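You operate a simulated robot arm through the tools that you are given. There is no shell and no other tool. Be economical: measure what you need, move in short steps, check, and stop when the job is done.

The job below is to be done with a simulated two-armed robot. You get a single attempt, and the scene is never put back.

JOB
Fetch the long mid blue pipe and set it on top of the fittings box. Press the blue bleed button on the hose rack two times. Take the yellow strap block and leave it on top of the orange pack. Take the yellow rim cup and put it on top of the white plug. Take the small green basket and put it on the shelf under the blue groove. Stack the clear bottle that says "RIG" from the top of the stock counter on top of the clear bottle that says "head". Press the red key of the ratchet three times. Put the yellow sign on the green tray. The order is free. Set down upright: yellow rim cup.

It is judged by the outcome, as a careful person would: the job done as asked, and still so three seconds after it is handed in. It fails if anything else is knocked over, pushed out of place, dropped, spilled or broken.

ROBOT AND FRAMES
Two 7-joint arms with two-finger parallel grippers on one trunk, on a base that drives. Base frame: it is fixed to the floor where the robot stands at the start and does not move with it; the origin is under the middle of the robot, x ahead of it, y to its left, z up. Lengths are in cm, angles in degrees, forces in N, time in s.
The left shoulder is at the start at [6, 14.7, 54.3], the right one opposite. With the tool pointing down near the work surface each hand reaches from about 10 to 72 cm from the robot's upright axis, wherever it stands, measured 20 degrees to its own side. Places, roughly: blue bleed button on the hose rack [40, 10, 80]; clear bottle [50, 275, 100]; fittings box [50, 350, 50]; green tray (16x11x3 cm) [50, -80, 90]; long mid blue pipe [50, 25, 100]; orange pack [50, -125, 25]; red key of the ratchet [50, 240, 90]; shelf under the blue groove [60, 0, 50]; small green basket (12x11x11 cm) [-170, 230, 50]; white plug (7x7x10 cm) [-140, 10, 90]; yellow rim cup [-125, 25, 50]; yellow sign [50, -250, 100]; yellow strap block (6x6x3 cm) [60, -10, 50]. Payload 3.43 kg a hand.
Tool frame (each hand has its own): the origin (TCP) lies between the finger pads and is the grasp point; the fingertips stand 3 cm ahead of it; z points along the fingers, y is the line along which they close. The gripper opens to 9.4 cm. The fingers are 2.8 cm wide and 1 cm thick; the gripper's body (5 by 9.6 cm) begins 5.5 cm behind the TCP.
Orientation is told as [roll, pitch, yaw] about the base's x, y, z axes, in that order, counted from this pose: with the fingers straight down and closing along the base's y, the tool's x points along the base's -x, its y along +y and its z along -z.

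CONTROLS
- The arms move only by the tool jog_arm. It takes "left_deltas", "right_deltas" or both (then of equal length, played together; a hand with none holds still); each is a list of rows, each an object of numbers (a shift or turn left out is 0, a gripper value left out holds the last): "x", "y", "z": the shift along the tool's x, y, z in cm; "ax", "ay", "az": the turn, a rotation vector about the tool's x, y, z in degrees; "hand": the closure, from 0 (fully open) to 1 (shut). In form: [{"x": .., "y": .., "z": .., "ax": .., "ay": .., "az": .., "hand": ..}, ...]. A call has 1 to 8 rows; each row is the pose to reach, as a shift and turn from the pose commanded when the call began, along the tool's axes at that moment. Each row takes 0.2 s and may step no farther than 5 cm and 8.6 degrees from the row before; otherwise, or with a gripper value out of range, the whole call is refused. A pose out of reach is approached as far as the arm can. The call stops where the force on the tool passes 40 N (or 10 N more than at its start, if that is more) or the arm is blocked; 0.2 s more then pass. Each finger travels about 7.2 cm/s and halts on what it meets, pressing with about 28 N; the grip force reading is that of the motor and also rises with nothing between the fingers. The clock runs only during rows and for 0.2 s after the last one: add rows that repeat a pose to give the fingers time. It gives the time, the measured TCP pose, the force on the tool (base axes), the opening and the grip force at its end, in the units of the frame above (readings bear some noise), with the torque about the TCP (base axes, N m) and any sound that the robot's microphone picked up.
- Cameras (640 x 400 px; columns grow to the right, rows downward): "scene" is now at [5.26, -3.1, 118.26]; the picture's right is [-0.35, -0.94, 0.00], its down [-0.49, 0.19, -0.85] and it looks along [0.80, -0.30, -0.52] (base axes); focal length 214 px, centre (320, 200). "left" rides on the left gripper at [7.6, -1.4, -10.2] in its tool frame; the picture's right is [0.18, 0.98, 0.00], its down [-0.75, 0.14, -0.64] and it looks along [-0.63, 0.12, 0.77] (tool axes); focal length 243 px, centre (320, 200). "right" rides on the right gripper at [7.6, 1.4, -10.3] in its tool frame; the picture's right is [-0.18, 0.98, 0.00], its down [-0.75, -0.14, -0.64] and it looks along [-0.63, -0.12, 0.77] (tool axes); focal length 243 px, centre (320, 200). There is no depth. A picture from a camera that has moved, and an enlarged one, comes with that camera's place and axes in the base frame and with its lens.
- camera(camera): a new picture of that camera. The clock stands still meanwhile.
- slide_trunk(by): slides the trunk up (or, below 0, down) by that many cm; the arms and the scene camera ride with it, the base frame stays. It gives what a move gives, with no picture.
- drive_base(legs): drives the robot by 1 to 6 legs, each [ahead, left, turn to the left] in cm, cm and degrees, along the robot's own axes; the way and the turn of a leg run together, so that a leg with both is an arc; at most 150 cm and 180 degrees a leg. The arms and the cameras ride along, it lands a little off, and it stops where it bumps. It gives what a move gives.
- pan_tilt(pan, tilt): turns the head with the scene camera to pan (to the left, within 86 degrees either way) and tilt (down, from -29 to 69), counted from straight ahead of the robot. It gives what a move gives.
- close_up(camera, box): a new picture of the part [left, top, right, bottom] of that camera's present view, enlarged. The clock stands still meanwhile.
- sign_off(): hands the job in; it is judged then, once.

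Work in short steps. Places have to be worked out from the pictures, the camera data and where the tool is seen: move nearer, look again, correct. Check each grasp and each placing, and mend what went wrong. You have 207 turns and 190 pictures in all, those below and enlarged ones among them. Open the grippers and draw the arms clear of the work before you hand the job in, unless the task says otherwise; then end with one line.

The tools are called by a JSON object that holds its "op" and its "data". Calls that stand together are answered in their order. jog_arm: Moves the arms, as the interface text tells. Its arguments: {"type":"object","properties":{"left_deltas":{"type":"array"},"right_deltas":{"type":"array"}},"required":[]} The other tools are called the same way: slide_trunk (by) slides the trunk up or down; drive_base (legs) drives the base; pan_tilt (pan, tilt) turns the head that bears the scene camera; camera (camera) takes a picture; close_up (camera, box) takes an enlarged picture of a part of a camera's view; sign_off () hands the job in.

At the start:

```text
time_s: 0.0
left_eef_pos: [30.79, 5.26, 99.99]
left_tool_rot: [-0.1, -0.2, 0.0]
left_ft_force: [-0.2, -0.7, 0.0]
left_moment: [-0.05, 0.0, -0.02]
left_opening: 9.4
left_grip_force: 0.0
right_eef_pos: [30.12, -23.29, 99.92]
right_tool_rot: [0.0, -0.1, 0.0]
right_ft_force: [0.1, -0.1, -0.2]
right_moment: [-0.01, -0.03, 0.0]
right_opening: 9.39
right_grip_force: 0.1
trunk travel left (down, up): [-25.0, 0.0]
robot x, y, heading: [-0.2, 0.19, 0.3]
head pan, tilt: [-20.8, 31.5]
```

scene: 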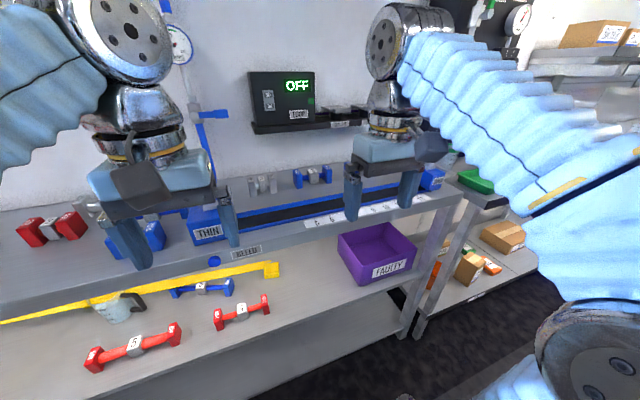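
right: 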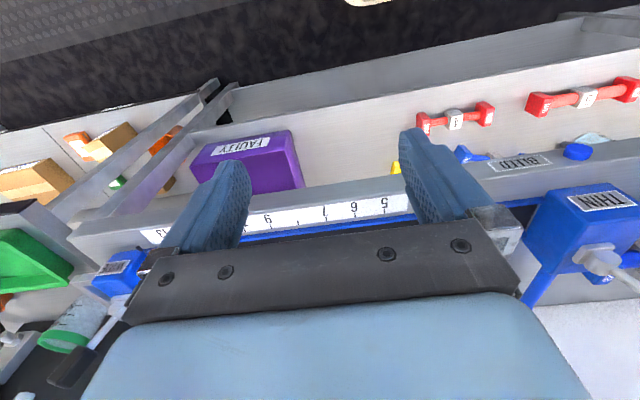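
left: 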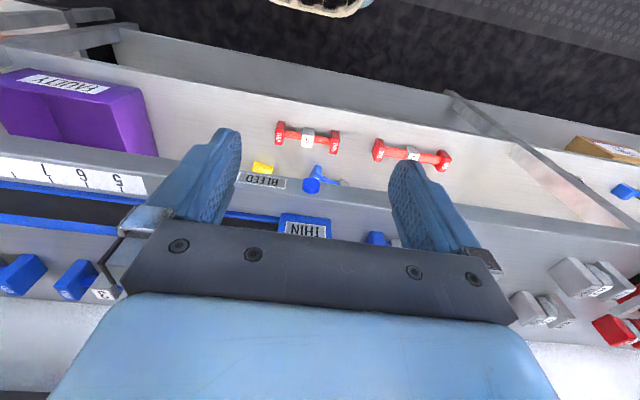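

I start by surveying the area ahead with the head turned left.

{"op": "pan_tilt", "data": {"pan": 20, "tilt": 30}}

{"op": "camera", "data": {"camera": "scene"}}

```text
time_s: 1.1
left_eef_pos: [30.66, 5.15, 100.09]
left_tool_rot: [-0.1, -0.1, 0.1]
left_ft_force: [-0.1, -1.1, -0.7]
left_moment: [0.02, 0.02, -0.02]
left_opening: 9.39
left_grip_force: 0.1
right_eef_pos: [30.15, -23.16, 99.94]
right_tool_rot: [0.0, -0.1, -0.1]
right_ft_force: [0.1, 0.0, 0.3]
right_moment: [0.0, -0.01, 0.0]
right_opening: 9.43
right_grip_force: 0.2
trunk travel left (down, up): [-25.0, 0.0]
robot x, y, heading: [0.1, 0.09, 0.0]
head pan, tilt: [20.0, 30.0]
```

```text
186 pictures are left
camera scene: at [5.37, 3.17, 118.5], right [0.34, -0.94, 0.0], down [-0.47, -0.17, -0.87], along [0.81, 0.3, -0.5], focal length 214 px, centre (320, 200)
```

scene: 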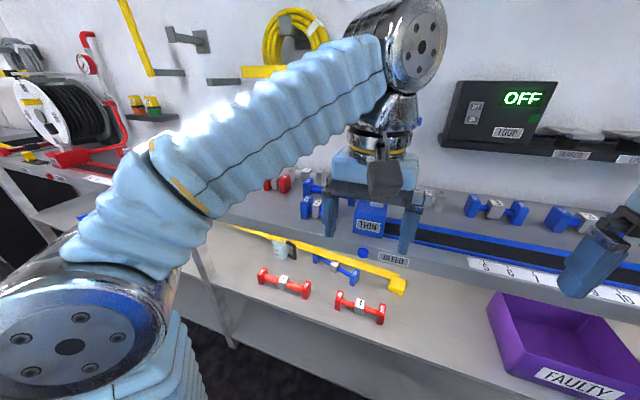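

The arms hide much. I back up 50 cm for an overview of the front wall.

{"op": "drive_base", "data": {"legs": [[-50, 0, 0]]}}

{"op": "camera", "data": {"camera": "scene"}}

{"op": "pan_tilt", "data": {"pan": -35, "tilt": 25}}

{"op": "camera", "data": {"camera": "scene"}}

{"op": "pan_tilt", "data": {"pan": 70, "tilt": 25}}

{"op": "camera", "data": {"camera": "scene"}}

```text
time_s: 4.0
left_eef_pos: [-19.15, 5.1, 99.93]
left_tool_rot: [0.0, -0.1, -0.3]
left_ft_force: [0.6, 1.0, -0.2]
left_moment: [0.0, 0.02, -0.01]
left_opening: 9.41
left_grip_force: 0.1
right_eef_pos: [-19.79, -23.25, 99.95]
right_tool_rot: [0.0, -0.1, -0.2]
right_ft_force: [0.1, 0.0, 0.6]
right_moment: [-0.01, 0.01, -0.01]
right_opening: 9.41
right_grip_force: 0.1
trunk travel left (down, up): [-25.0, 0.0]
robot x, y, heading: [-50.16, 0.3, -0.4]
head pan, tilt: [20.0, 30.0]
```

```text
185 pictures are left
camera scene: at [-44.52, 3.25, 118.5], right [0.34, -0.94, 0.0], down [-0.47, -0.17, -0.87], along [0.81, 0.29, -0.5], focal length 214 px, centre (320, 200)
```

scene: 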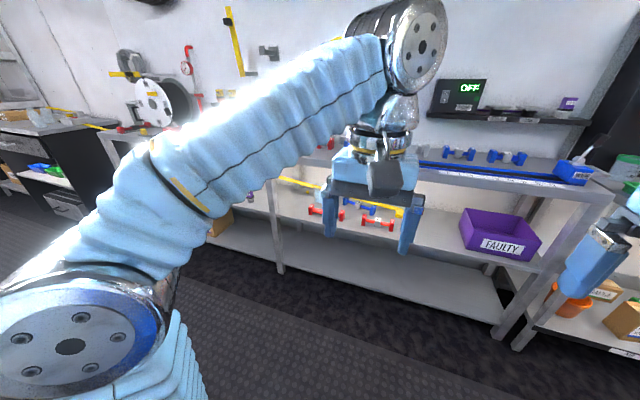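

```text
time_s: 5.2
left_eef_pos: [-19.23, 5.18, 99.98]
left_tool_rot: [-0.1, -0.1, -0.2]
left_ft_force: [0.7, 0.1, 0.0]
left_moment: [0.0, 0.0, -0.01]
left_opening: 9.38
left_grip_force: 0.0
right_eef_pos: [-19.88, -23.21, 100.0]
right_tool_rot: [0.1, 0.0, -0.2]
right_ft_force: [-0.5, -0.7, -0.2]
right_moment: [-0.02, 0.02, 0.01]
right_opening: 9.39
right_grip_force: 0.1
trunk travel left (down, up): [-25.0, 0.0]
robot x, y, heading: [-49.57, -0.2, -0.0]
head pan, tilt: [-35.0, 25.0]
```

```text
184 pictures are left
camera scene: at [-45.51, -5.12, 119.29], right [-0.58, -0.82, 0.0], down [-0.35, 0.24, -0.91], along [0.74, -0.52, -0.42], focal length 214 px, centre (320, 200)
```

scene: 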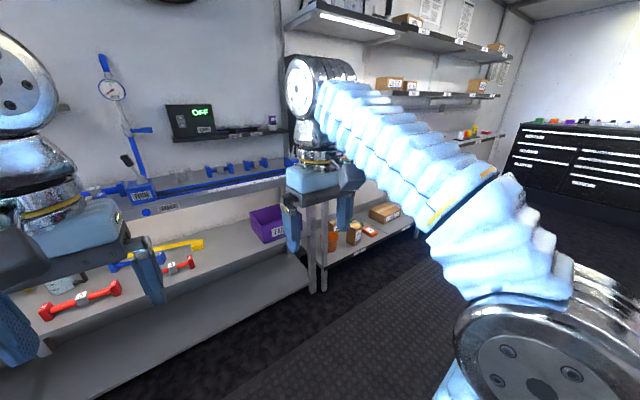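

```text
time_s: 7.1
left_eef_pos: [-19.25, 5.21, 100.06]
left_tool_rot: [-0.1, -0.1, -0.2]
left_ft_force: [-0.3, -0.7, -0.5]
left_moment: [-0.02, 0.0, 0.0]
left_opening: 9.41
left_grip_force: 0.1
right_eef_pos: [-19.65, -23.24, 99.96]
right_tool_rot: [-0.1, -0.1, -0.1]
right_ft_force: [-0.1, 0.5, -0.4]
right_moment: [-0.03, 0.03, -0.01]
right_opening: 9.39
right_grip_force: 0.2
trunk travel left (down, up): [-25.0, 0.0]
robot x, y, heading: [-49.92, 0.28, -0.2]
head pan, tilt: [70.0, 25.0]
```

```text
183 pictures are left
camera scene: at [-49.85, 8.83, 119.29], right [0.94, -0.35, 0.0], down [-0.15, -0.4, -0.91], along [0.31, 0.85, -0.42], focal length 214 px, centre (320, 200)
```

scene: 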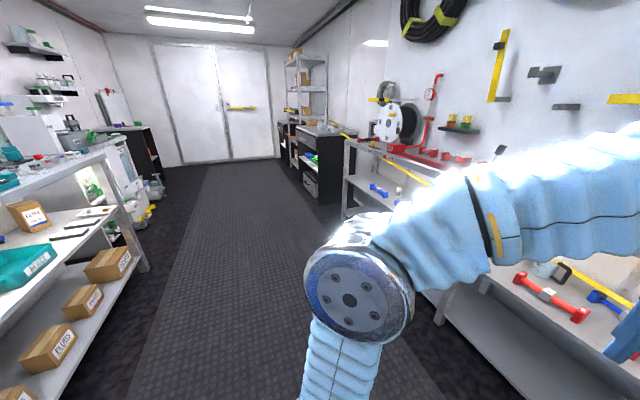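

Let me look straight ahead at the bench and enlarge the bench region.

{"op": "pan_tilt", "data": {"pan": 0, "tilt": 22}}

{"op": "close_up", "data": {"camera": "scene", "box": [200, 80, 440, 230]}}

{"op": "camera", "data": {"camera": "scene"}}

```text
time_s: 8.5
left_eef_pos: [-19.07, 5.23, 100.04]
left_tool_rot: [-0.1, -0.1, -0.2]
left_ft_force: [0.2, 0.2, -0.3]
left_moment: [0.0, -0.02, 0.01]
left_opening: 9.4
left_grip_force: 0.0
right_eef_pos: [-19.85, -23.25, 99.96]
right_tool_rot: [0.0, -0.1, -0.2]
right_ft_force: [-0.6, 0.2, -0.9]
right_moment: [0.02, 0.02, -0.02]
right_opening: 9.42
right_grip_force: 0.0
trunk travel left (down, up): [-25.0, 0.0]
robot x, y, heading: [-50.09, 0.02, -0.3]
head pan, tilt: [0.0, 22.0]
```

```text
2.67 times, centred on (320, 155) of scene
camera zoom: at [-43.76, 0.16, 119.78], right [0.0, -1.0, 0.0], down [-0.37, 0.0, -0.93], along [0.93, 0.0, -0.37], focal length 572 px, centre (320, 320)
```

zoom: 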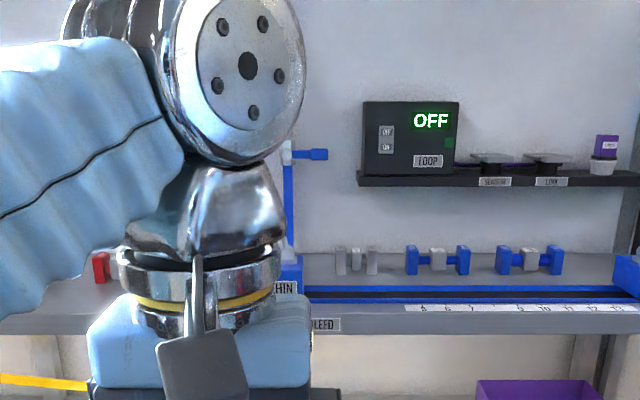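

```text
181 pictures are left
camera scene: at [-43.76, 0.16, 119.78], right [0.0, -1.0, 0.0], down [-0.37, 0.0, -0.93], along [0.93, 0.0, -0.37], focal length 214 px, centre (320, 200)
```

scene: 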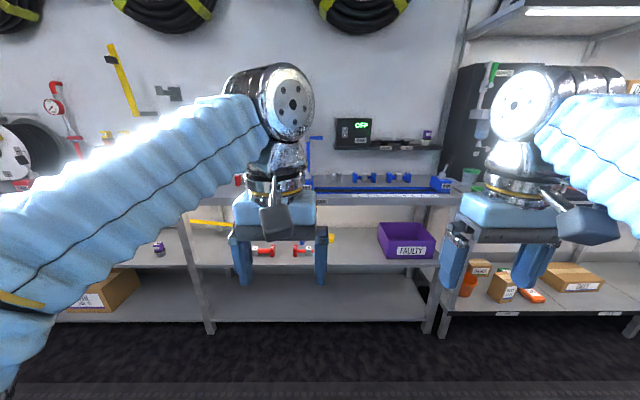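

The arms block the view, so I lower and spread both hands.

{"op": "jog_arm", "data": {"left_deltas": [{"y": 3, "z": 4}, {"y": 6, "z": 8}, {"y": 9, "z": 12}, {"y": 12, "z": 16}, {"y": 15, "z": 20}, {"y": 18, "z": 24}, {"y": 21, "z": 28}, {"y": 24, "z": 32}], "right_deltas": [{"y": -3, "z": 4}, {"y": -6, "z": 8}, {"y": -9, "z": 12}, {"y": -12, "z": 16}, {"y": -15, "z": 20}, {"y": -18, "z": 24}, {"y": -21, "z": 28}, {"y": -24, "z": 32}]}}

{"op": "camera", "data": {"camera": "scene"}}

```text
time_s: 10.3
left_eef_pos: [-19.18, 29.01, 67.58]
left_tool_rot: [-0.1, -0.1, -0.2]
left_ft_force: [0.3, -0.2, -0.4]
left_moment: [0.01, 0.04, 0.0]
left_opening: 9.37
left_grip_force: 0.0
right_eef_pos: [-19.71, -47.18, 67.78]
right_tool_rot: [0.0, -0.1, -0.2]
right_ft_force: [-0.6, 0.2, 0.2]
right_moment: [-0.01, -0.02, 0.02]
right_opening: 9.4
right_grip_force: 0.2
trunk travel left (down, up): [-25.0, 0.0]
robot x, y, heading: [-49.7, 0.06, -0.3]
head pan, tilt: [0.0, 22.0]
```

```text
180 pictures are left
camera scene: at [-43.79, 0.17, 119.78], right [0.0, -1.0, 0.0], down [-0.37, 0.0, -0.93], along [0.93, 0.0, -0.37], focal length 214 px, centre (320, 200)
```

scene: 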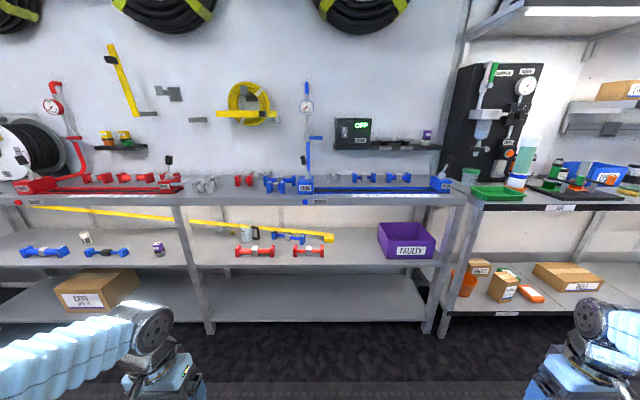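

Clear view now. I enlarge several regions.

{"op": "close_up", "data": {"camera": "scene", "box": [180, 150, 340, 250]}}

{"op": "close_up", "data": {"camera": "scene", "box": [310, 150, 470, 250]}}

{"op": "close_up", "data": {"camera": "scene", "box": [440, 150, 640, 320]}}

{"op": "close_up", "data": {"camera": "scene", "box": [0, 150, 190, 260]}}

```text
4.00 times, centred on (260, 200) of scene
camera zoom: at [-43.79, 0.17, 119.78], right [0.0, -1.0, 0.0], down [-0.37, 0.0, -0.93], along [0.93, 0.0, -0.37], focal length 858 px, centre (560, 200)
```

zoom: 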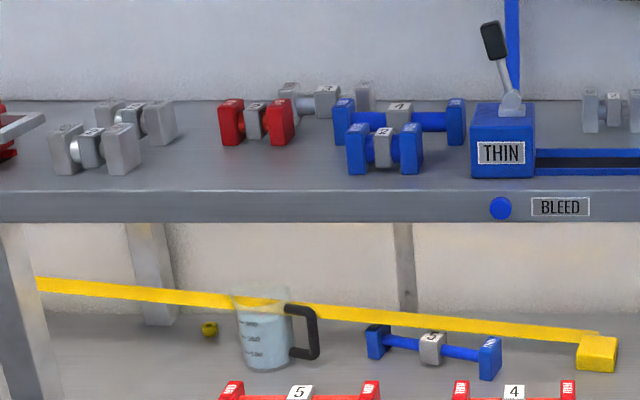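

```text
4.00 times, centred on (390, 200) of scene
camera zoom: at [-43.79, 0.17, 119.78], right [0.0, -1.0, 0.0], down [-0.37, 0.0, -0.93], along [0.93, 0.0, -0.37], focal length 858 px, centre (40, 200)
```

zoom: 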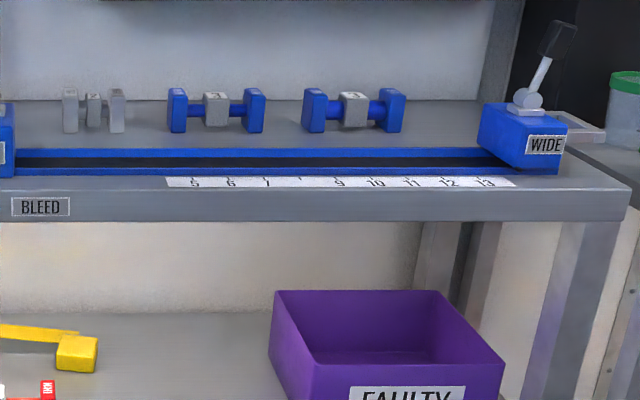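

```text
2.35 times, centred on (540, 235) of scene
camera zoom: at [-43.79, 0.17, 119.78], right [0.0, -1.0, 0.0], down [-0.37, 0.0, -0.93], along [0.93, 0.0, -0.37], focal length 505 px, centre (-198, 118)
```

zoom: 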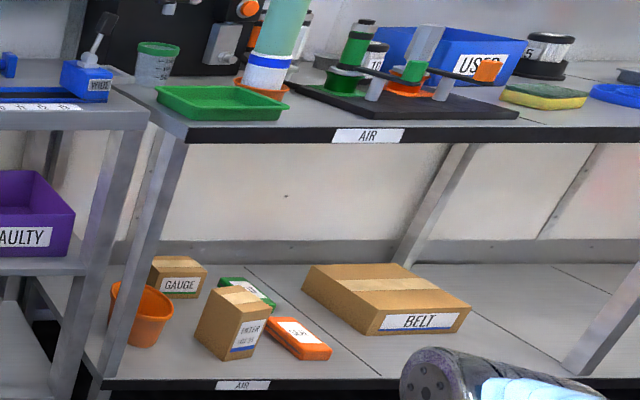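

```text
3.37 times, centred on (95, 205) of scene
camera zoom: at [-43.79, 0.17, 119.78], right [0.0, -1.0, 0.0], down [-0.37, 0.0, -0.93], along [0.93, 0.0, -0.37], focal length 722 px, centre (1078, 183)
```

zoom: 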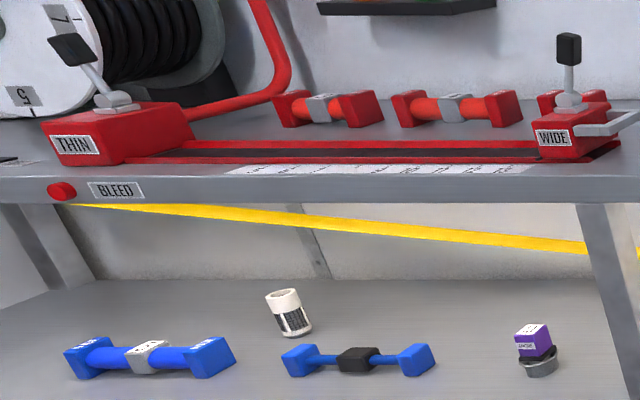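

The blue button is at about (38, 6, 86) on the bench front, and the strap block is at about (65, -5, 52) on the shelf. I turn the left hand to point forward and close it for pressing.

{"op": "jog_arm", "data": {"left_deltas": [{"ay": -8.5, "hand": 1}, {"ay": -17}, {"ay": -25.5}, {"ay": -34}, {"ay": -42.5}, {"ay": -51}, {"ay": -59.5}, {"ay": -68}]}}

{"op": "jog_arm", "data": {"left_deltas": [{"ay": -8}, {"ay": -16}, {"ay": -22}]}}

{"op": "drive_base", "data": {"legs": [[35, 0, 0]]}}

{"op": "pan_tilt", "data": {"pan": 5, "tilt": 45}}

{"op": "camera", "data": {"camera": "scene"}}

```text
time_s: 12.1
left_eef_pos: [-12.65, 39.06, 75.1]
left_tool_rot: [-0.3, -68.1, -0.1]
left_ft_force: [0.0, 0.5, -0.3]
left_moment: [-0.05, -0.01, -0.03]
left_opening: 0.0
left_grip_force: 27.6
left hand out of reach, approached as far as the arm can: row 3, 4, 5, 6, 7, 8
right_eef_pos: [-19.62, -47.19, 67.78]
right_tool_rot: [0.0, -0.1, -0.2]
right_ft_force: [-0.9, -1.4, -0.3]
right_moment: [0.0, -0.03, -0.01]
right_opening: 9.41
right_grip_force: 0.1
trunk travel left (down, up): [-25.0, 0.0]
robot x, y, heading: [-49.92, 0.26, -0.2]
head pan, tilt: [0.0, 22.0]
```

```text
time_s: 12.9
left_eef_pos: [-11.02, 42.27, 76.05]
left_tool_rot: [-162.7, -89.8, 162.4]
left_ft_force: [-0.3, -0.4, -0.7]
left_moment: [0.0, 0.01, 0.01]
left_opening: 0.0
left_grip_force: 27.7
left hand out of reach, approached as far as the arm can: row 1, 2, 3
right_eef_pos: [-19.71, -47.22, 67.78]
right_tool_rot: [0.0, -0.1, -0.3]
right_ft_force: [0.1, -1.2, 0.7]
right_moment: [0.02, 0.01, 0.02]
right_opening: 9.39
right_grip_force: 0.1
trunk travel left (down, up): [-25.0, 0.0]
robot x, y, heading: [-49.99, 0.04, -0.1]
head pan, tilt: [0.0, 22.0]
```

```text
time_s: 15.2
left_eef_pos: [24.28, 41.93, 76.01]
left_tool_rot: [-146.6, -89.8, 146.2]
left_ft_force: [1.4, -0.1, -0.3]
left_moment: [0.01, 0.0, 0.02]
left_opening: 0.0
left_grip_force: 27.5
right_eef_pos: [15.27, -47.51, 67.95]
right_tool_rot: [0.0, -0.1, -0.4]
right_ft_force: [-0.1, -1.3, 0.1]
right_moment: [-0.01, -0.01, -0.03]
right_opening: 9.39
right_grip_force: 0.0
trunk travel left (down, up): [-25.0, 0.0]
robot x, y, heading: [-14.48, 0.06, -0.6]
head pan, tilt: [0.0, 22.0]
```

```text
time_s: 16.0
left_eef_pos: [24.16, 41.99, 75.97]
left_tool_rot: [-145.4, -89.8, 145.0]
left_ft_force: [-0.7, 0.4, 0.2]
left_moment: [0.04, -0.05, -0.01]
left_opening: 0.0
left_grip_force: 28.1
right_eef_pos: [15.17, -47.55, 67.79]
right_tool_rot: [0.1, -0.1, -0.5]
right_ft_force: [-0.2, 0.4, -0.4]
right_moment: [0.02, 0.01, -0.05]
right_opening: 9.37
right_grip_force: 0.0
trunk travel left (down, up): [-25.0, 0.0]
robot x, y, heading: [-14.96, -0.15, -0.2]
head pan, tilt: [5.0, 45.0]
```

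```text
175 pictures are left
camera scene: at [-9.85, 0.67, 116.24], right [0.08, -1.0, 0.0], down [-0.7, -0.06, -0.71], along [0.71, 0.06, -0.71], focal length 214 px, centre (320, 200)
```

scene: 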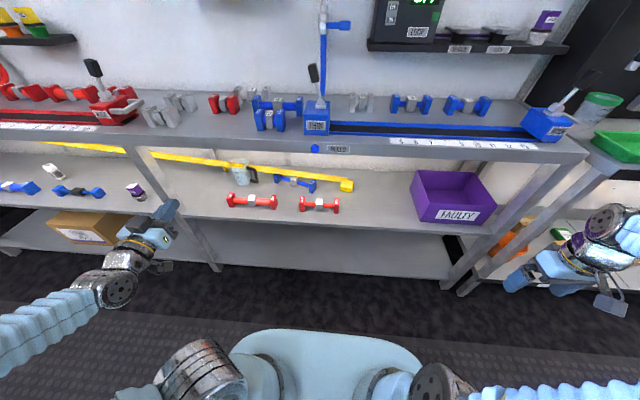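

The left hand points forward at (24, 42, 76). I move it in front of the blue button, which I put at about (39, 6.2, 86).

{"op": "jog_arm", "data": {"left_deltas": [{"y": -4.5, "x": -1.3}, {"y": -9, "x": -2.6}, {"y": -13.5, "x": -3.9}, {"y": -18, "x": -5.2}, {"y": -22.5, "x": -6.5}, {"y": -27, "x": -7.8}, {"y": -31.5, "x": -9.1}, {"y": -36, "x": -10.3}]}}

{"op": "camera", "data": {"camera": "scene"}}

{"op": "camera", "data": {"camera": "left"}}

```text
time_s: 17.8
left_eef_pos: [24.14, 5.28, 87.06]
left_tool_rot: [-158.2, -89.9, 157.9]
left_ft_force: [-0.2, 0.2, 0.8]
left_moment: [0.02, 0.0, 0.01]
left_opening: 0.0
left_grip_force: 28.5
left hand out of reach, approached as far as the arm can: row 1, 2, 3, 4, 5, 6, 7, 8
right_eef_pos: [15.27, -47.64, 67.9]
right_tool_rot: [0.0, -0.1, -0.4]
right_ft_force: [0.6, 0.3, 0.7]
right_moment: [-0.04, 0.02, 0.02]
right_opening: 9.41
right_grip_force: 0.1
trunk travel left (down, up): [-25.0, 0.0]
robot x, y, heading: [-14.91, -0.05, -0.6]
head pan, tilt: [5.0, 45.0]
```

```text
174 pictures are left
camera scene: at [-9.86, 0.68, 116.23], right [0.08, -1.0, 0.0], down [-0.7, -0.06, -0.71], along [0.7, 0.06, -0.71], focal length 214 px, centre (320, 200)
```

scene: 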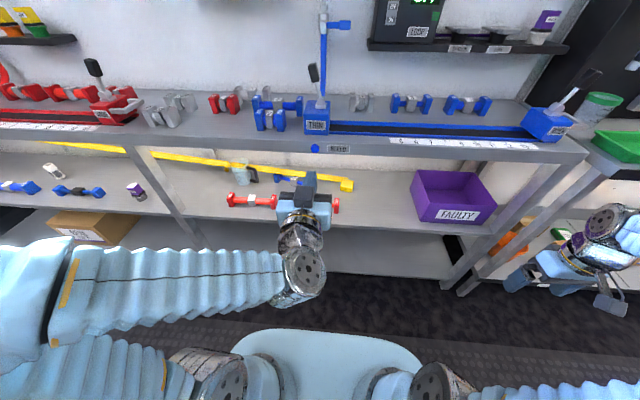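

```text
173 pictures are left
camera left: at [13.77, 3.98, 79.44], right [0.01, 0.98, -0.18], down [-0.64, 0.14, 0.75], along [0.77, 0.11, 0.63], focal length 243 px, centre (320, 200)
```

left: 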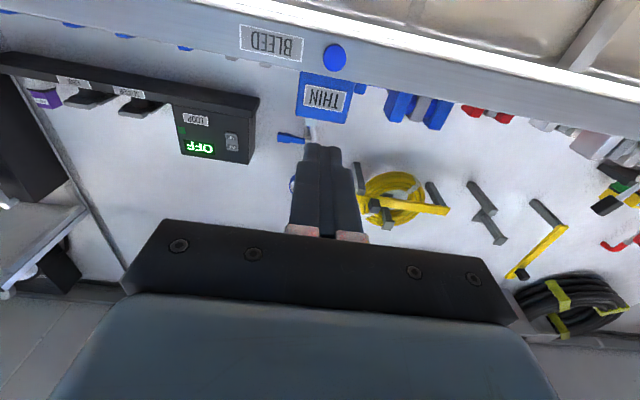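

Triangulated, the button is at about (42, 6.3, 84). I align the fingertip with it.

{"op": "jog_arm", "data": {"left_deltas": [{"y": 0.5, "x": 1.5, "z": 3}, {"y": 0.9, "x": 2.8, "z": 6}]}}

```text
time_s: 18.4
left_eef_pos: [30.3, 6.02, 84.32]
left_tool_rot: [-157.8, -89.9, 157.3]
left_ft_force: [-0.9, -0.3, 0.4]
left_moment: [0.01, 0.01, -0.01]
left_opening: 0.0
left_grip_force: 28.3
right_eef_pos: [15.32, -47.63, 67.82]
right_tool_rot: [0.0, -0.1, -0.4]
right_ft_force: [0.0, 1.0, -0.1]
right_moment: [0.02, -0.04, -0.02]
right_opening: 9.39
right_grip_force: 0.0
trunk travel left (down, up): [-25.0, 0.0]
robot x, y, heading: [-14.91, 0.12, -0.4]
head pan, tilt: [5.0, 45.0]
```

{"op": "close_up", "data": {"camera": "left", "box": [220, 0, 420, 220]}}

{"op": "close_up", "data": {"camera": "scene", "box": [240, 100, 400, 220]}}

```text
1.82 times, centred on (320, 110) of left
camera zoom: at [20.02, 4.82, 76.67], right [0.01, 0.98, -0.19], down [-0.64, 0.15, 0.75], along [0.77, 0.11, 0.63], focal length 441 px, centre (320, 364)
```

zoom: 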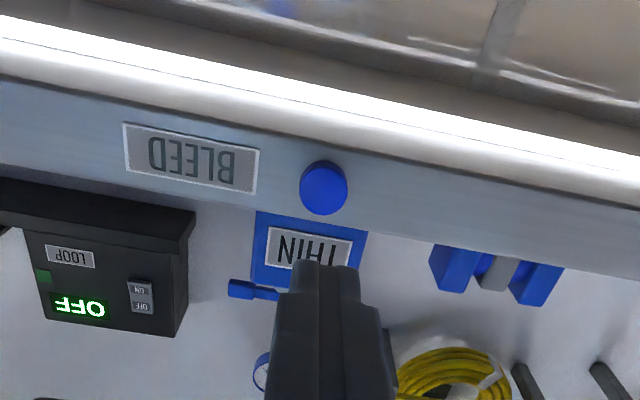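

```text
3.33 times, centred on (320, 160) of scene
camera zoom: at [-9.89, 0.67, 116.24], right [0.08, -1.0, 0.0], down [-0.7, -0.06, -0.71], along [0.7, 0.06, -0.71], focal length 715 px, centre (320, 333)
```

zoom: 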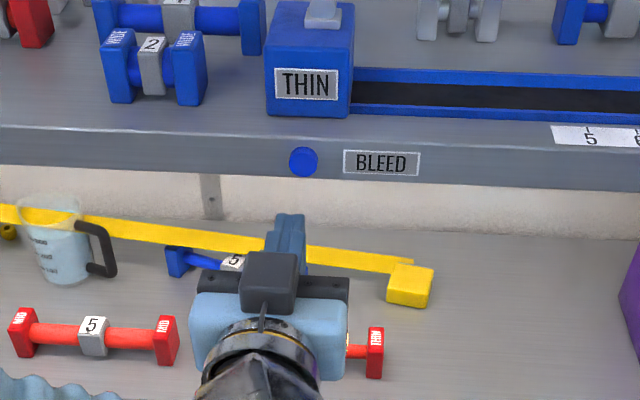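

Button is at (42.2, 6.3, 83.8) and the tip is at x≈33.3. I advance with small end steps to press, then retreat a little.

{"op": "jog_arm", "data": {"left_deltas": [{"x": 0.5, "y": 0.3, "z": 3}, {"x": 0.5, "y": 0.3, "z": 6}, {"x": 0.5, "y": 0.3, "z": 7}, {"x": 0.5, "y": 0.3, "z": 8}, {"x": 0.5, "y": 0.3, "z": 8.6}, {"x": 0.5, "y": 0.3, "z": 9.2}, {"x": 0.5, "y": 0.3, "z": 9.8}, {"x": 0.5, "y": 0.3, "z": 10.4}]}}

```text
time_s: 20.1
left_eef_pos: [40.02, 6.47, 83.7]
left_tool_rot: [-147.6, -90.0, 147.1]
left_ft_force: [-24.4, 6.0, 2.1]
left_moment: [-0.03, -0.07, 0.18]
left_opening: 0.01
left_grip_force: 28.3
right_eef_pos: [15.12, -47.47, 67.95]
right_tool_rot: [0.0, -0.2, -0.3]
right_ft_force: [-0.9, -0.5, 0.0]
right_moment: [0.01, 0.01, -0.01]
right_opening: 9.39
right_grip_force: 0.0
trunk travel left (down, up): [-25.0, 0.0]
robot x, y, heading: [-14.7, 0.01, -0.3]
head pan, tilt: [5.0, 45.0]
heard: click
stopped in row 8 (left hand): the force on the tool passed its limit at 46 N (the readings are from after the stop); the commanded pose is now the measured one
```

One click heard. I release 3 cm, then press a second time.

{"op": "jog_arm", "data": {"left_deltas": [{"z": -1.5}, {"z": -3}, {"z": -3}]}}

{"op": "jog_arm", "data": {"left_deltas": [{"z": 1.2}, {"z": 1.8}, {"z": 2.4}, {"z": 3.0}, {"z": 3.4}]}}

{"op": "jog_arm", "data": {"left_deltas": [{"z": -3}, {"z": -7}, {"z": -11}]}}

{"op": "close_up", "data": {"camera": "scene", "box": [60, 80, 400, 290]}}

```text
time_s: 20.9
left_eef_pos: [37.17, 6.49, 83.86]
left_tool_rot: [-47.0, -90.0, 46.5]
left_ft_force: [-0.6, -0.5, -0.5]
left_moment: [-0.04, -0.01, -0.01]
left_opening: 0.02
left_grip_force: 28.3
right_eef_pos: [15.29, -47.52, 67.83]
right_tool_rot: [0.0, -0.1, -0.5]
right_ft_force: [0.3, -0.9, 0.5]
right_moment: [0.0, 0.0, 0.0]
right_opening: 9.39
right_grip_force: 0.1
trunk travel left (down, up): [-25.0, 0.0]
robot x, y, heading: [-15.15, -0.15, -0.6]
head pan, tilt: [5.0, 45.0]
```

```text
time_s: 22.1
left_eef_pos: [39.92, 6.45, 83.63]
left_tool_rot: [-16.2, -89.8, 15.6]
left_ft_force: [-25.2, 6.3, 1.3]
left_moment: [0.0, -0.16, 0.18]
left_opening: 0.0
left_grip_force: 28.4
right_eef_pos: [15.06, -47.54, 67.89]
right_tool_rot: [0.0, -0.2, -0.4]
right_ft_force: [0.9, -0.2, 0.9]
right_moment: [0.02, 0.03, -0.02]
right_opening: 9.4
right_grip_force: 0.0
trunk travel left (down, up): [-25.0, 0.0]
robot x, y, heading: [-15.17, -0.05, -0.4]
head pan, tilt: [5.0, 45.0]
heard: click
stopped in row 5 (left hand): the force on the tool passed its limit at 46 N (the readings are from after the stop); the commanded pose is now the measured one
```

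```text
time_s: 22.9
left_eef_pos: [28.87, 6.44, 83.39]
left_tool_rot: [0.4, -89.7, -1.0]
left_ft_force: [-0.1, -0.3, 0.0]
left_moment: [0.01, 0.01, 0.0]
left_opening: 0.0
left_grip_force: 27.7
right_eef_pos: [15.25, -47.56, 67.82]
right_tool_rot: [0.0, -0.1, -0.3]
right_ft_force: [-0.3, 0.5, 0.0]
right_moment: [-0.03, 0.0, 0.03]
right_opening: 9.42
right_grip_force: 0.1
trunk travel left (down, up): [-25.0, 0.0]
robot x, y, heading: [-15.0, -0.02, -0.4]
head pan, tilt: [5.0, 45.0]
```

```text
1.88 times, centred on (230, 185) of scene
camera zoom: at [-9.88, 0.68, 116.23], right [0.08, -1.0, 0.0], down [-0.7, -0.06, -0.71], along [0.7, 0.06, -0.71], focal length 404 px, centre (489, 228)
```

zoom: 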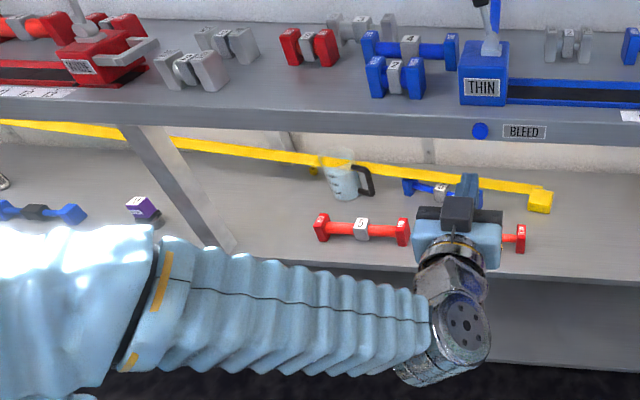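

Two clicks done. I move the left hand aside and tilt the right hand to look into the shelf at the strap block.

{"op": "jog_arm", "data": {"left_deltas": [{"y": 5}, {"y": 10}, {"y": 15}, {"y": 20}, {"y": 25}, {"y": 30}, {"y": 34}], "right_deltas": [{"ay": -8, "y": 4}, {"ay": -16, "y": 8}, {"ay": -24, "y": 12}, {"ay": -32, "y": 16}, {"ay": -40, "y": 20}, {"ay": -46, "y": 24}, {"ay": -46, "y": 28}]}}

{"op": "camera", "data": {"camera": "right"}}

{"op": "close_up", "data": {"camera": "scene", "box": [60, 80, 400, 290]}}

```text
time_s: 24.5
left_eef_pos: [29.54, 40.62, 83.57]
left_tool_rot: [-8.2, -89.6, 7.6]
left_ft_force: [-0.4, -0.3, 0.3]
left_moment: [0.02, -0.02, 0.01]
left_opening: 0.0
left_grip_force: 27.7
left hand out of reach, approached as far as the arm can: row 1, 2, 3, 4, 5
right_eef_pos: [21.42, -18.76, 75.92]
right_tool_rot: [0.1, -46.0, -0.5]
right_ft_force: [0.3, 0.0, -0.5]
right_moment: [0.02, -0.01, 0.01]
right_opening: 9.42
right_grip_force: 0.2
right hand out of reach, approached as far as the arm can: row 4, 5, 6, 7
trunk travel left (down, up): [-25.0, 0.0]
robot x, y, heading: [-15.08, -0.08, -0.3]
head pan, tilt: [5.0, 45.0]
```

```text
169 pictures are left
camera right: at [8.83, -17.19, 77.59], right [0.14, 0.98, 0.14], down [0.06, -0.14, 0.99], along [0.99, -0.13, -0.08], focal length 243 px, centre (320, 200)
```

right: 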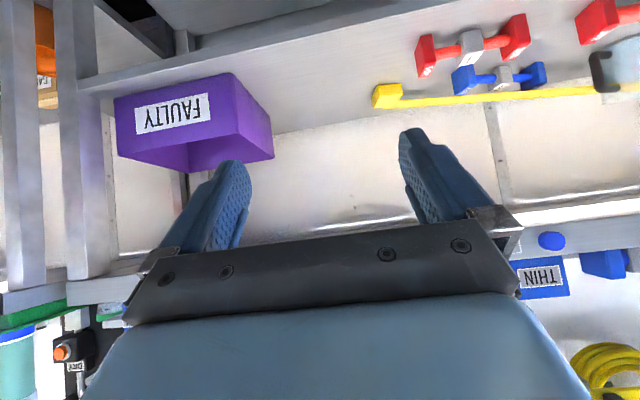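

```text
1.88 times, centred on (230, 185) of scene
camera zoom: at [-9.93, 0.64, 116.23], right [0.08, -1.0, 0.0], down [-0.7, -0.06, -0.71], along [0.7, 0.06, -0.71], focal length 404 px, centre (489, 228)
```

zoom: 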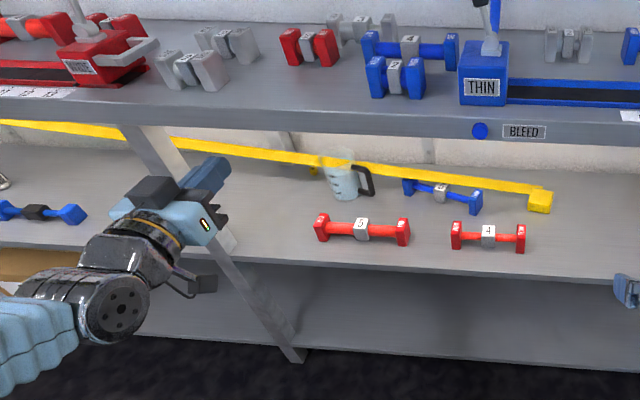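

{"op": "close_up", "data": {"camera": "right", "box": [350, 40, 640, 160]}}

{"op": "pan_tilt", "data": {"pan": 60, "tilt": 30}}

{"op": "camera", "data": {"camera": "scene"}}

```text
2.21 times, centred on (495, 100) of right
camera zoom: at [8.83, -17.19, 77.59], right [0.14, 0.98, 0.14], down [0.06, -0.14, 0.99], along [0.99, -0.13, -0.08], focal length 535 px, centre (-66, 421)
```

zoom: 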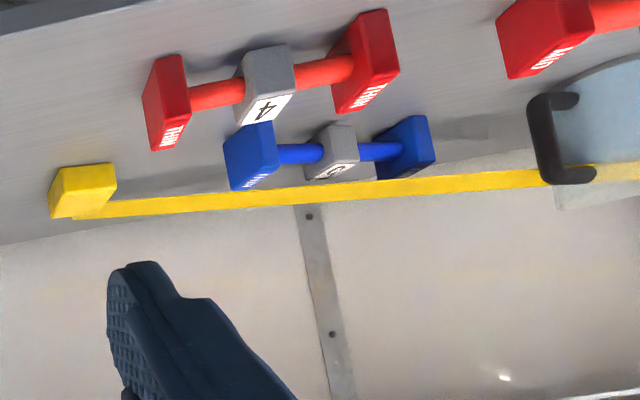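

```text
time_s: 25.7
left_eef_pos: [29.51, 40.5, 83.65]
left_tool_rot: [0.2, -89.7, -0.7]
left_ft_force: [0.2, 1.0, -0.1]
left_moment: [0.0, 0.03, 0.01]
left_opening: 0.0
left_grip_force: 28.2
right_eef_pos: [21.54, -18.69, 75.83]
right_tool_rot: [-0.1, -46.0, -0.4]
right_ft_force: [-0.8, 0.9, -0.1]
right_moment: [0.0, -0.01, 0.0]
right_opening: 9.42
right_grip_force: 0.0
trunk travel left (down, up): [-25.0, 0.0]
robot x, y, heading: [-15.08, 0.07, -0.4]
head pan, tilt: [60.0, 30.0]
```

```text
166 pictures are left
camera scene: at [-13.45, 7.84, 118.49], right [0.86, -0.51, 0.0], down [-0.25, -0.43, -0.87], along [0.44, 0.75, -0.5], focal length 214 px, centre (320, 200)
```

scene: 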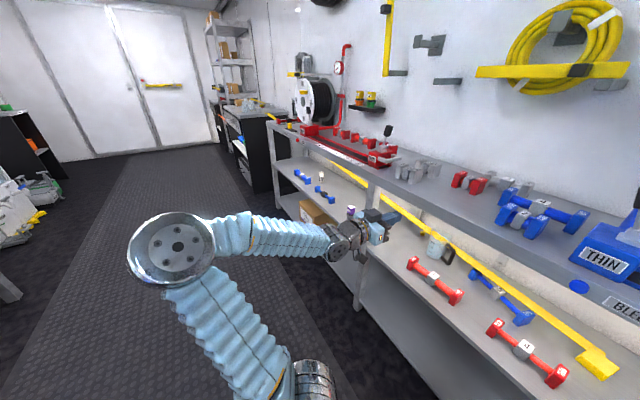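

The end cubes carry labels such as THIN and MID, which I will read later. The strap block is at about (63.6, -5.7, 52). I pull the left hand back and bring the right hand nearer for a closer view of the block and strap.

{"op": "jog_arm", "data": {"left_deltas": [{"z": -4}, {"z": -8}, {"z": -12}, {"z": -15}], "right_deltas": [{"ay": -5, "y": 3.5}, {"ay": -10, "y": 7}, {"ay": -14, "y": 10}, {"ay": -14, "y": 13}]}}

{"op": "drive_base", "data": {"legs": [[13, 0, 0]]}}

```text
time_s: 26.7
left_eef_pos: [14.69, 41.24, 83.9]
left_tool_rot: [4.2, -89.5, -4.9]
left_ft_force: [0.1, -0.5, 0.9]
left_moment: [-0.03, 0.03, 0.0]
left_opening: 0.0
left_grip_force: 27.9
left hand out of reach, approached as far as the arm can: row 4
right_eef_pos: [21.85, -5.53, 76.04]
right_tool_rot: [0.4, -59.8, -0.8]
right_ft_force: [0.5, -0.3, 0.4]
right_moment: [0.03, -0.01, 0.02]
right_opening: 9.41
right_grip_force: 0.0
right hand out of reach, approached as far as the arm can: row 1, 2, 3, 4
trunk travel left (down, up): [-25.0, 0.0]
robot x, y, heading: [-14.84, -0.2, -0.3]
head pan, tilt: [60.0, 30.0]
```

```text
time_s: 28.0
left_eef_pos: [27.65, 41.1, 83.94]
left_tool_rot: [-0.5, -89.6, -0.4]
left_ft_force: [-1.0, -0.5, -0.1]
left_moment: [-0.01, -0.01, 0.0]
left_opening: 0.0
left_grip_force: 27.7
right_eef_pos: [34.96, -5.64, 75.98]
right_tool_rot: [-0.1, -60.1, -0.6]
right_ft_force: [-0.5, 0.1, 0.2]
right_moment: [0.01, 0.0, -0.01]
right_opening: 9.4
right_grip_force: 0.0
trunk travel left (down, up): [-25.0, 0.0]
robot x, y, heading: [-1.55, -0.1, -0.5]
head pan, tilt: [60.0, 30.0]
```

I move the right hand in under the bench edge above the shelf at pitch -50, then look.

{"op": "jog_arm", "data": {"right_deltas": [{"ay": 2, "z": 3, "x": 1.5}, {"ay": 4, "z": 6, "x": 3}, {"ay": 6, "z": 9, "x": 4.5}, {"ay": 8, "z": 12, "x": 6}, {"ay": 10, "z": 15, "x": 7.5}]}}

{"op": "camera", "data": {"camera": "right"}}

{"op": "pan_tilt", "data": {"pan": -5, "tilt": 45}}

{"op": "camera", "data": {"camera": "scene"}}

```text
time_s: 28.7
left_eef_pos: [27.75, 41.23, 83.87]
left_tool_rot: [-2.0, -89.5, 1.4]
left_ft_force: [-0.1, 0.8, 0.0]
left_moment: [0.02, -0.02, 0.0]
left_opening: 0.01
left_grip_force: 28.1
right_eef_pos: [35.28, 1.05, 71.38]
right_tool_rot: [1.2, -58.6, 10.4]
right_ft_force: [-1.1, -0.4, -0.3]
right_moment: [-0.01, 0.02, 0.01]
right_opening: 9.41
right_grip_force: 0.1
trunk travel left (down, up): [-25.0, 0.0]
robot x, y, heading: [-1.55, -0.16, -0.5]
head pan, tilt: [60.0, 30.0]
stopped in row 3 (right hand): the arm was blocked; the commanded pose is now the measured one
```

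```text
165 pictures are left
camera right: at [22.5, -0.06, 70.42], right [-0.1, 0.98, 0.17], down [-0.12, -0.18, 0.98], along [0.99, 0.08, 0.14], focal length 243 px, centre (320, 200)
```

right: 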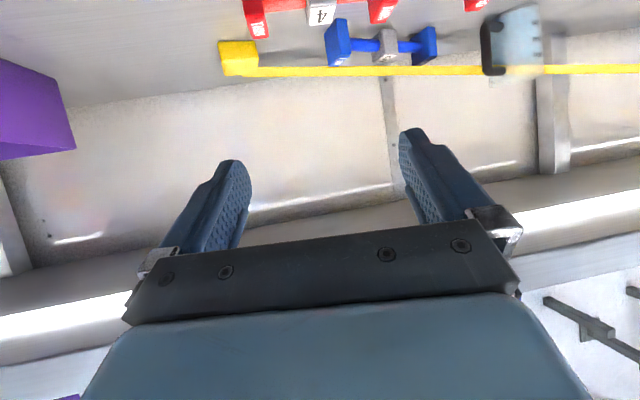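

```text
time_s: 30.1
left_eef_pos: [27.85, 41.21, 84.02]
left_tool_rot: [-0.9, -89.6, 0.1]
left_ft_force: [0.2, -0.2, 0.2]
left_moment: [-0.01, 0.0, 0.0]
left_opening: 0.0
left_grip_force: 27.9
right_eef_pos: [35.18, 1.11, 71.48]
right_tool_rot: [1.3, -58.6, 10.5]
right_ft_force: [-0.4, -0.5, -0.5]
right_moment: [0.03, 0.02, 0.02]
right_opening: 9.38
right_grip_force: 0.1
trunk travel left (down, up): [-25.0, 0.0]
robot x, y, heading: [-1.6, 0.22, -0.3]
head pan, tilt: [-5.0, 45.0]
```

```text
164 pictures are left
camera scene: at [3.2, -0.8, 116.24], right [-0.09, -1.0, 0.0], down [-0.7, 0.07, -0.71], along [0.7, -0.07, -0.71], focal length 214 px, centre (320, 200)
```

scene: 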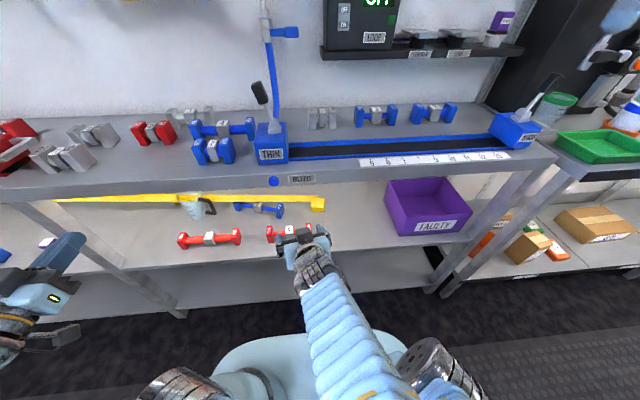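

The arm is cramped in front of the body. I shift the robot 22 cm to the left so the block lies on the right hand's side.

{"op": "drive_base", "data": {"legs": [[-8, 0, 0], [0, 22, 0]]}}

{"op": "jog_arm", "data": {"right_deltas": [{"y": -4, "az": -5}, {"y": -8, "az": -10}, {"y": -12, "az": -10}, {"y": -16, "az": -10}, {"y": -20, "az": -10}, {"y": -24, "az": -10}, {"y": -28, "az": -10}]}}

```text
time_s: 32.5
left_eef_pos: [19.67, 63.21, 83.97]
left_tool_rot: [0.5, -89.6, -1.2]
left_ft_force: [0.0, -0.3, 0.5]
left_moment: [-0.03, -0.03, 0.01]
left_opening: 0.0
left_grip_force: 28.1
right_eef_pos: [27.07, 23.36, 71.59]
right_tool_rot: [1.2, -58.6, 10.5]
right_ft_force: [-1.5, -0.2, 1.0]
right_moment: [-0.03, 0.02, 0.0]
right_opening: 9.4
right_grip_force: 0.1
trunk travel left (down, up): [-25.0, 0.0]
robot x, y, heading: [-9.87, 21.81, -0.5]
head pan, tilt: [-5.0, 45.0]
```

```text
time_s: 34.0
left_eef_pos: [19.67, 63.28, 83.89]
left_tool_rot: [-2.0, -89.6, 1.3]
left_ft_force: [-1.0, -0.3, 0.4]
left_moment: [0.0, -0.02, -0.03]
left_opening: 0.0
left_grip_force: 28.1
right_eef_pos: [33.38, -4.53, 71.61]
right_tool_rot: [-14.7, -57.2, 29.4]
right_ft_force: [-0.5, -1.1, 0.0]
right_moment: [-0.02, 0.0, -0.01]
right_opening: 9.39
right_grip_force: 0.0
right hand out of reach, approached as far as the arm can: row 1, 2, 3, 4, 5, 6, 7
trunk travel left (down, up): [-25.0, 0.0]
robot x, y, heading: [-10.14, 21.74, -0.4]
head pan, tilt: [-5.0, 45.0]
```

I undo the unwanted twist and aim for yaw 0, pitch -50.

{"op": "jog_arm", "data": {"right_deltas": [{"az": 5.2, "ax": 3, "ay": 2.9}, {"az": 10.4, "ax": 6, "ay": 5.8}, {"az": 15.5, "ax": 9, "ay": 8.6}, {"az": 15.5, "ax": 9, "ay": 8.6}]}}

```text
time_s: 35.0
left_eef_pos: [19.59, 63.24, 84.04]
left_tool_rot: [-0.7, -89.6, 0.2]
left_ft_force: [0.4, 0.0, -0.4]
left_moment: [-0.02, -0.01, 0.03]
left_opening: 0.01
left_grip_force: 28.0
right_eef_pos: [33.63, -4.74, 71.8]
right_tool_rot: [-0.7, -50.8, 0.9]
right_ft_force: [0.2, -0.2, 0.3]
right_moment: [0.03, -0.03, 0.0]
right_opening: 9.37
right_grip_force: 0.0
trunk travel left (down, up): [-25.0, 0.0]
robot x, y, heading: [-9.25, 21.87, -0.2]
head pan, tilt: [-5.0, 45.0]
```

{"op": "jog_arm", "data": {"right_deltas": [{"z": 4.2, "x": 0.5, "y": -0.2}, {"z": 8.4, "x": 0.2, "y": -0.4}, {"z": 12.6, "x": -1, "y": -0.6}, {"z": 16.8, "x": -2.2, "y": -0.8}, {"z": 21, "x": -3.4, "y": -1}]}}

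{"op": "camera", "data": {"camera": "right"}}

{"op": "camera", "data": {"camera": "scene"}}

```text
time_s: 36.2
left_eef_pos: [19.67, 63.19, 83.97]
left_tool_rot: [-5.8, -89.5, 5.2]
left_ft_force: [0.5, -0.4, 0.5]
left_moment: [0.0, 0.0, 0.0]
left_opening: 0.0
left_grip_force: 27.8
right_eef_pos: [51.05, -5.55, 61.67]
right_tool_rot: [-0.8, -50.7, 1.2]
right_ft_force: [-0.2, 0.5, 0.0]
right_moment: [-0.02, -0.01, 0.04]
right_opening: 9.39
right_grip_force: 0.1
right hand out of reach, approached as far as the arm can: row 5
trunk travel left (down, up): [-25.0, 0.0]
robot x, y, heading: [-10.02, 22.04, -0.5]
head pan, tilt: [-5.0, 45.0]
```

```text
163 pictures are left
camera right: at [38.16, -4.13, 62.23], right [0.11, 0.99, 0.13], down [-0.02, -0.13, 0.99], along [0.99, -0.11, 0.0], focal length 243 px, centre (320, 200)
```

right: 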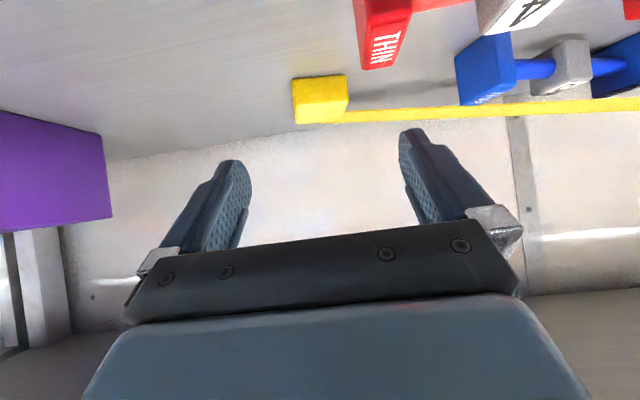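

```text
162 pictures are left
camera scene: at [-4.89, 21.32, 116.23], right [-0.09, -1.0, 0.0], down [-0.7, 0.07, -0.71], along [0.7, -0.07, -0.71], focal length 214 px, centre (320, 200)
```

scene: 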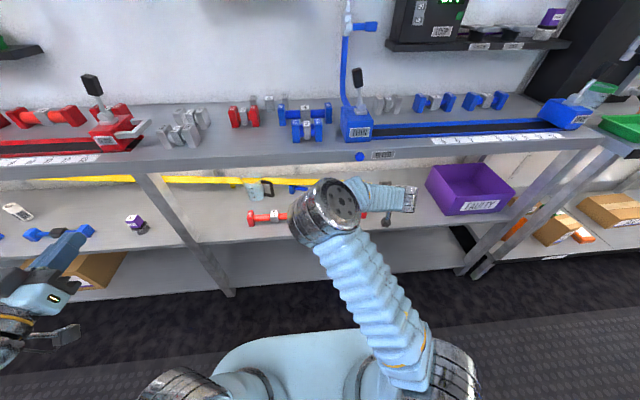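

The hand camera would be below the hand and near the red pipe at grasp. I back out and try rolling the hand 180° so the camera sits on top.

{"op": "jog_arm", "data": {"right_deltas": [{"z": -4.2}, {"z": -8.4}, {"z": -12.6}, {"z": -16.8}, {"z": -19, "x": 1}, {"z": -19, "x": 1, "az": 8.5}, {"z": -19, "x": 1, "az": 17}, {"z": -19, "x": 1, "az": 25.5}]}}

{"op": "jog_arm", "data": {"right_deltas": [{"az": 8.5}, {"az": 17}, {"az": 25.5}, {"az": 34}, {"az": 42.5}, {"az": 51}, {"az": 59.5}, {"az": 68}]}}

{"op": "jog_arm", "data": {"right_deltas": [{"az": 8.5}, {"az": 17}, {"az": 25.5}, {"az": 34}, {"az": 42.5}, {"az": 51}, {"az": 59.5}, {"az": 68}]}}

```text
time_s: 38.0
left_eef_pos: [19.62, 63.33, 84.02]
left_tool_rot: [-0.5, -89.6, 0.0]
left_ft_force: [-0.7, -0.1, 0.8]
left_moment: [0.0, 0.01, -0.02]
left_opening: 0.0
left_grip_force: 27.5
right_eef_pos: [35.55, -5.53, 72.94]
right_tool_rot: [27.4, -44.6, -36.4]
right_ft_force: [0.0, -0.1, -0.5]
right_moment: [0.06, 0.01, -0.04]
right_opening: 9.4
right_grip_force: 0.0
trunk travel left (down, up): [-25.0, 0.0]
robot x, y, heading: [-9.77, 21.7, -0.0]
head pan, tilt: [-5.0, 45.0]
```

```text
time_s: 39.9
left_eef_pos: [19.65, 63.41, 84.03]
left_tool_rot: [-0.7, -89.5, 0.1]
left_ft_force: [-0.3, -0.1, -0.2]
left_moment: [0.0, -0.01, -0.01]
left_opening: 0.0
left_grip_force: 28.3
right_eef_pos: [35.6, -5.39, 72.83]
right_tool_rot: [50.8, 2.4, -91.8]
right_ft_force: [0.3, 0.6, -0.1]
right_moment: [0.01, -0.02, -0.01]
right_opening: 9.39
right_grip_force: 0.0
trunk travel left (down, up): [-25.0, 0.0]
robot x, y, heading: [-9.77, 21.9, -0.0]
head pan, tilt: [-5.0, 45.0]
```

```text
time_s: 41.6
left_eef_pos: [19.64, 63.32, 83.92]
left_tool_rot: [-0.8, -89.6, 0.0]
left_ft_force: [0.2, 0.3, -0.2]
left_moment: [-0.02, -0.01, -0.02]
left_opening: 0.01
left_grip_force: 27.9
right_eef_pos: [35.67, -5.53, 72.88]
right_tool_rot: [21.8, 47.1, -151.3]
right_ft_force: [-0.2, 0.2, 0.0]
right_moment: [0.04, 0.01, 0.05]
right_opening: 9.39
right_grip_force: 0.0
trunk travel left (down, up): [-25.0, 0.0]
robot x, y, heading: [-10.22, 22.0, -0.1]
head pan, tilt: [-5.0, 45.0]
```

The flip works. I finish it and tip the fingers a bit more horizontal.

{"op": "jog_arm", "data": {"right_deltas": [{"az": 8.5}, {"az": 17}, {"az": 18.5, "ay": 5}, {"az": 18.5, "ay": 10}]}}

{"op": "camera", "data": {"camera": "right"}}

```text
time_s: 42.6
left_eef_pos: [19.63, 63.3, 84.06]
left_tool_rot: [1.6, -89.6, -2.2]
left_ft_force: [0.1, -0.2, 0.5]
left_moment: [0.02, 0.01, 0.0]
left_opening: 0.0
left_grip_force: 27.8
right_eef_pos: [35.75, -5.59, 72.84]
right_tool_rot: [-1.2, 60.6, -179.4]
right_ft_force: [0.5, 0.6, 0.7]
right_moment: [0.02, 0.02, 0.02]
right_opening: 9.4
right_grip_force: 0.0
trunk travel left (down, up): [-25.0, 0.0]
robot x, y, heading: [-9.84, 22.19, -0.2]
head pan, tilt: [-5.0, 45.0]
```

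```text
161 pictures are left
camera right: at [30.52, -7.2, 84.52], right [-0.06, -0.98, -0.17], down [-0.93, 0.12, -0.34], along [0.35, 0.14, -0.92], focal length 243 px, centre (320, 200)
```

right: 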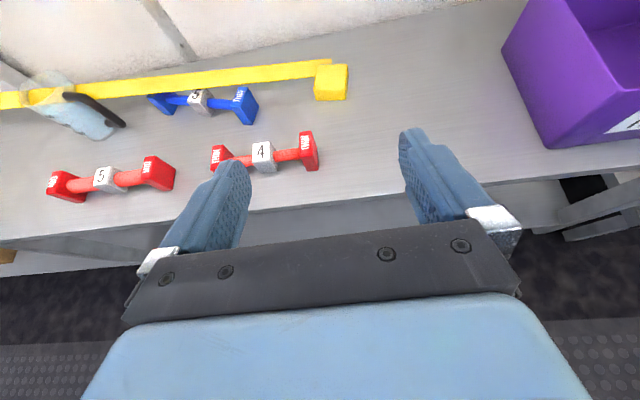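

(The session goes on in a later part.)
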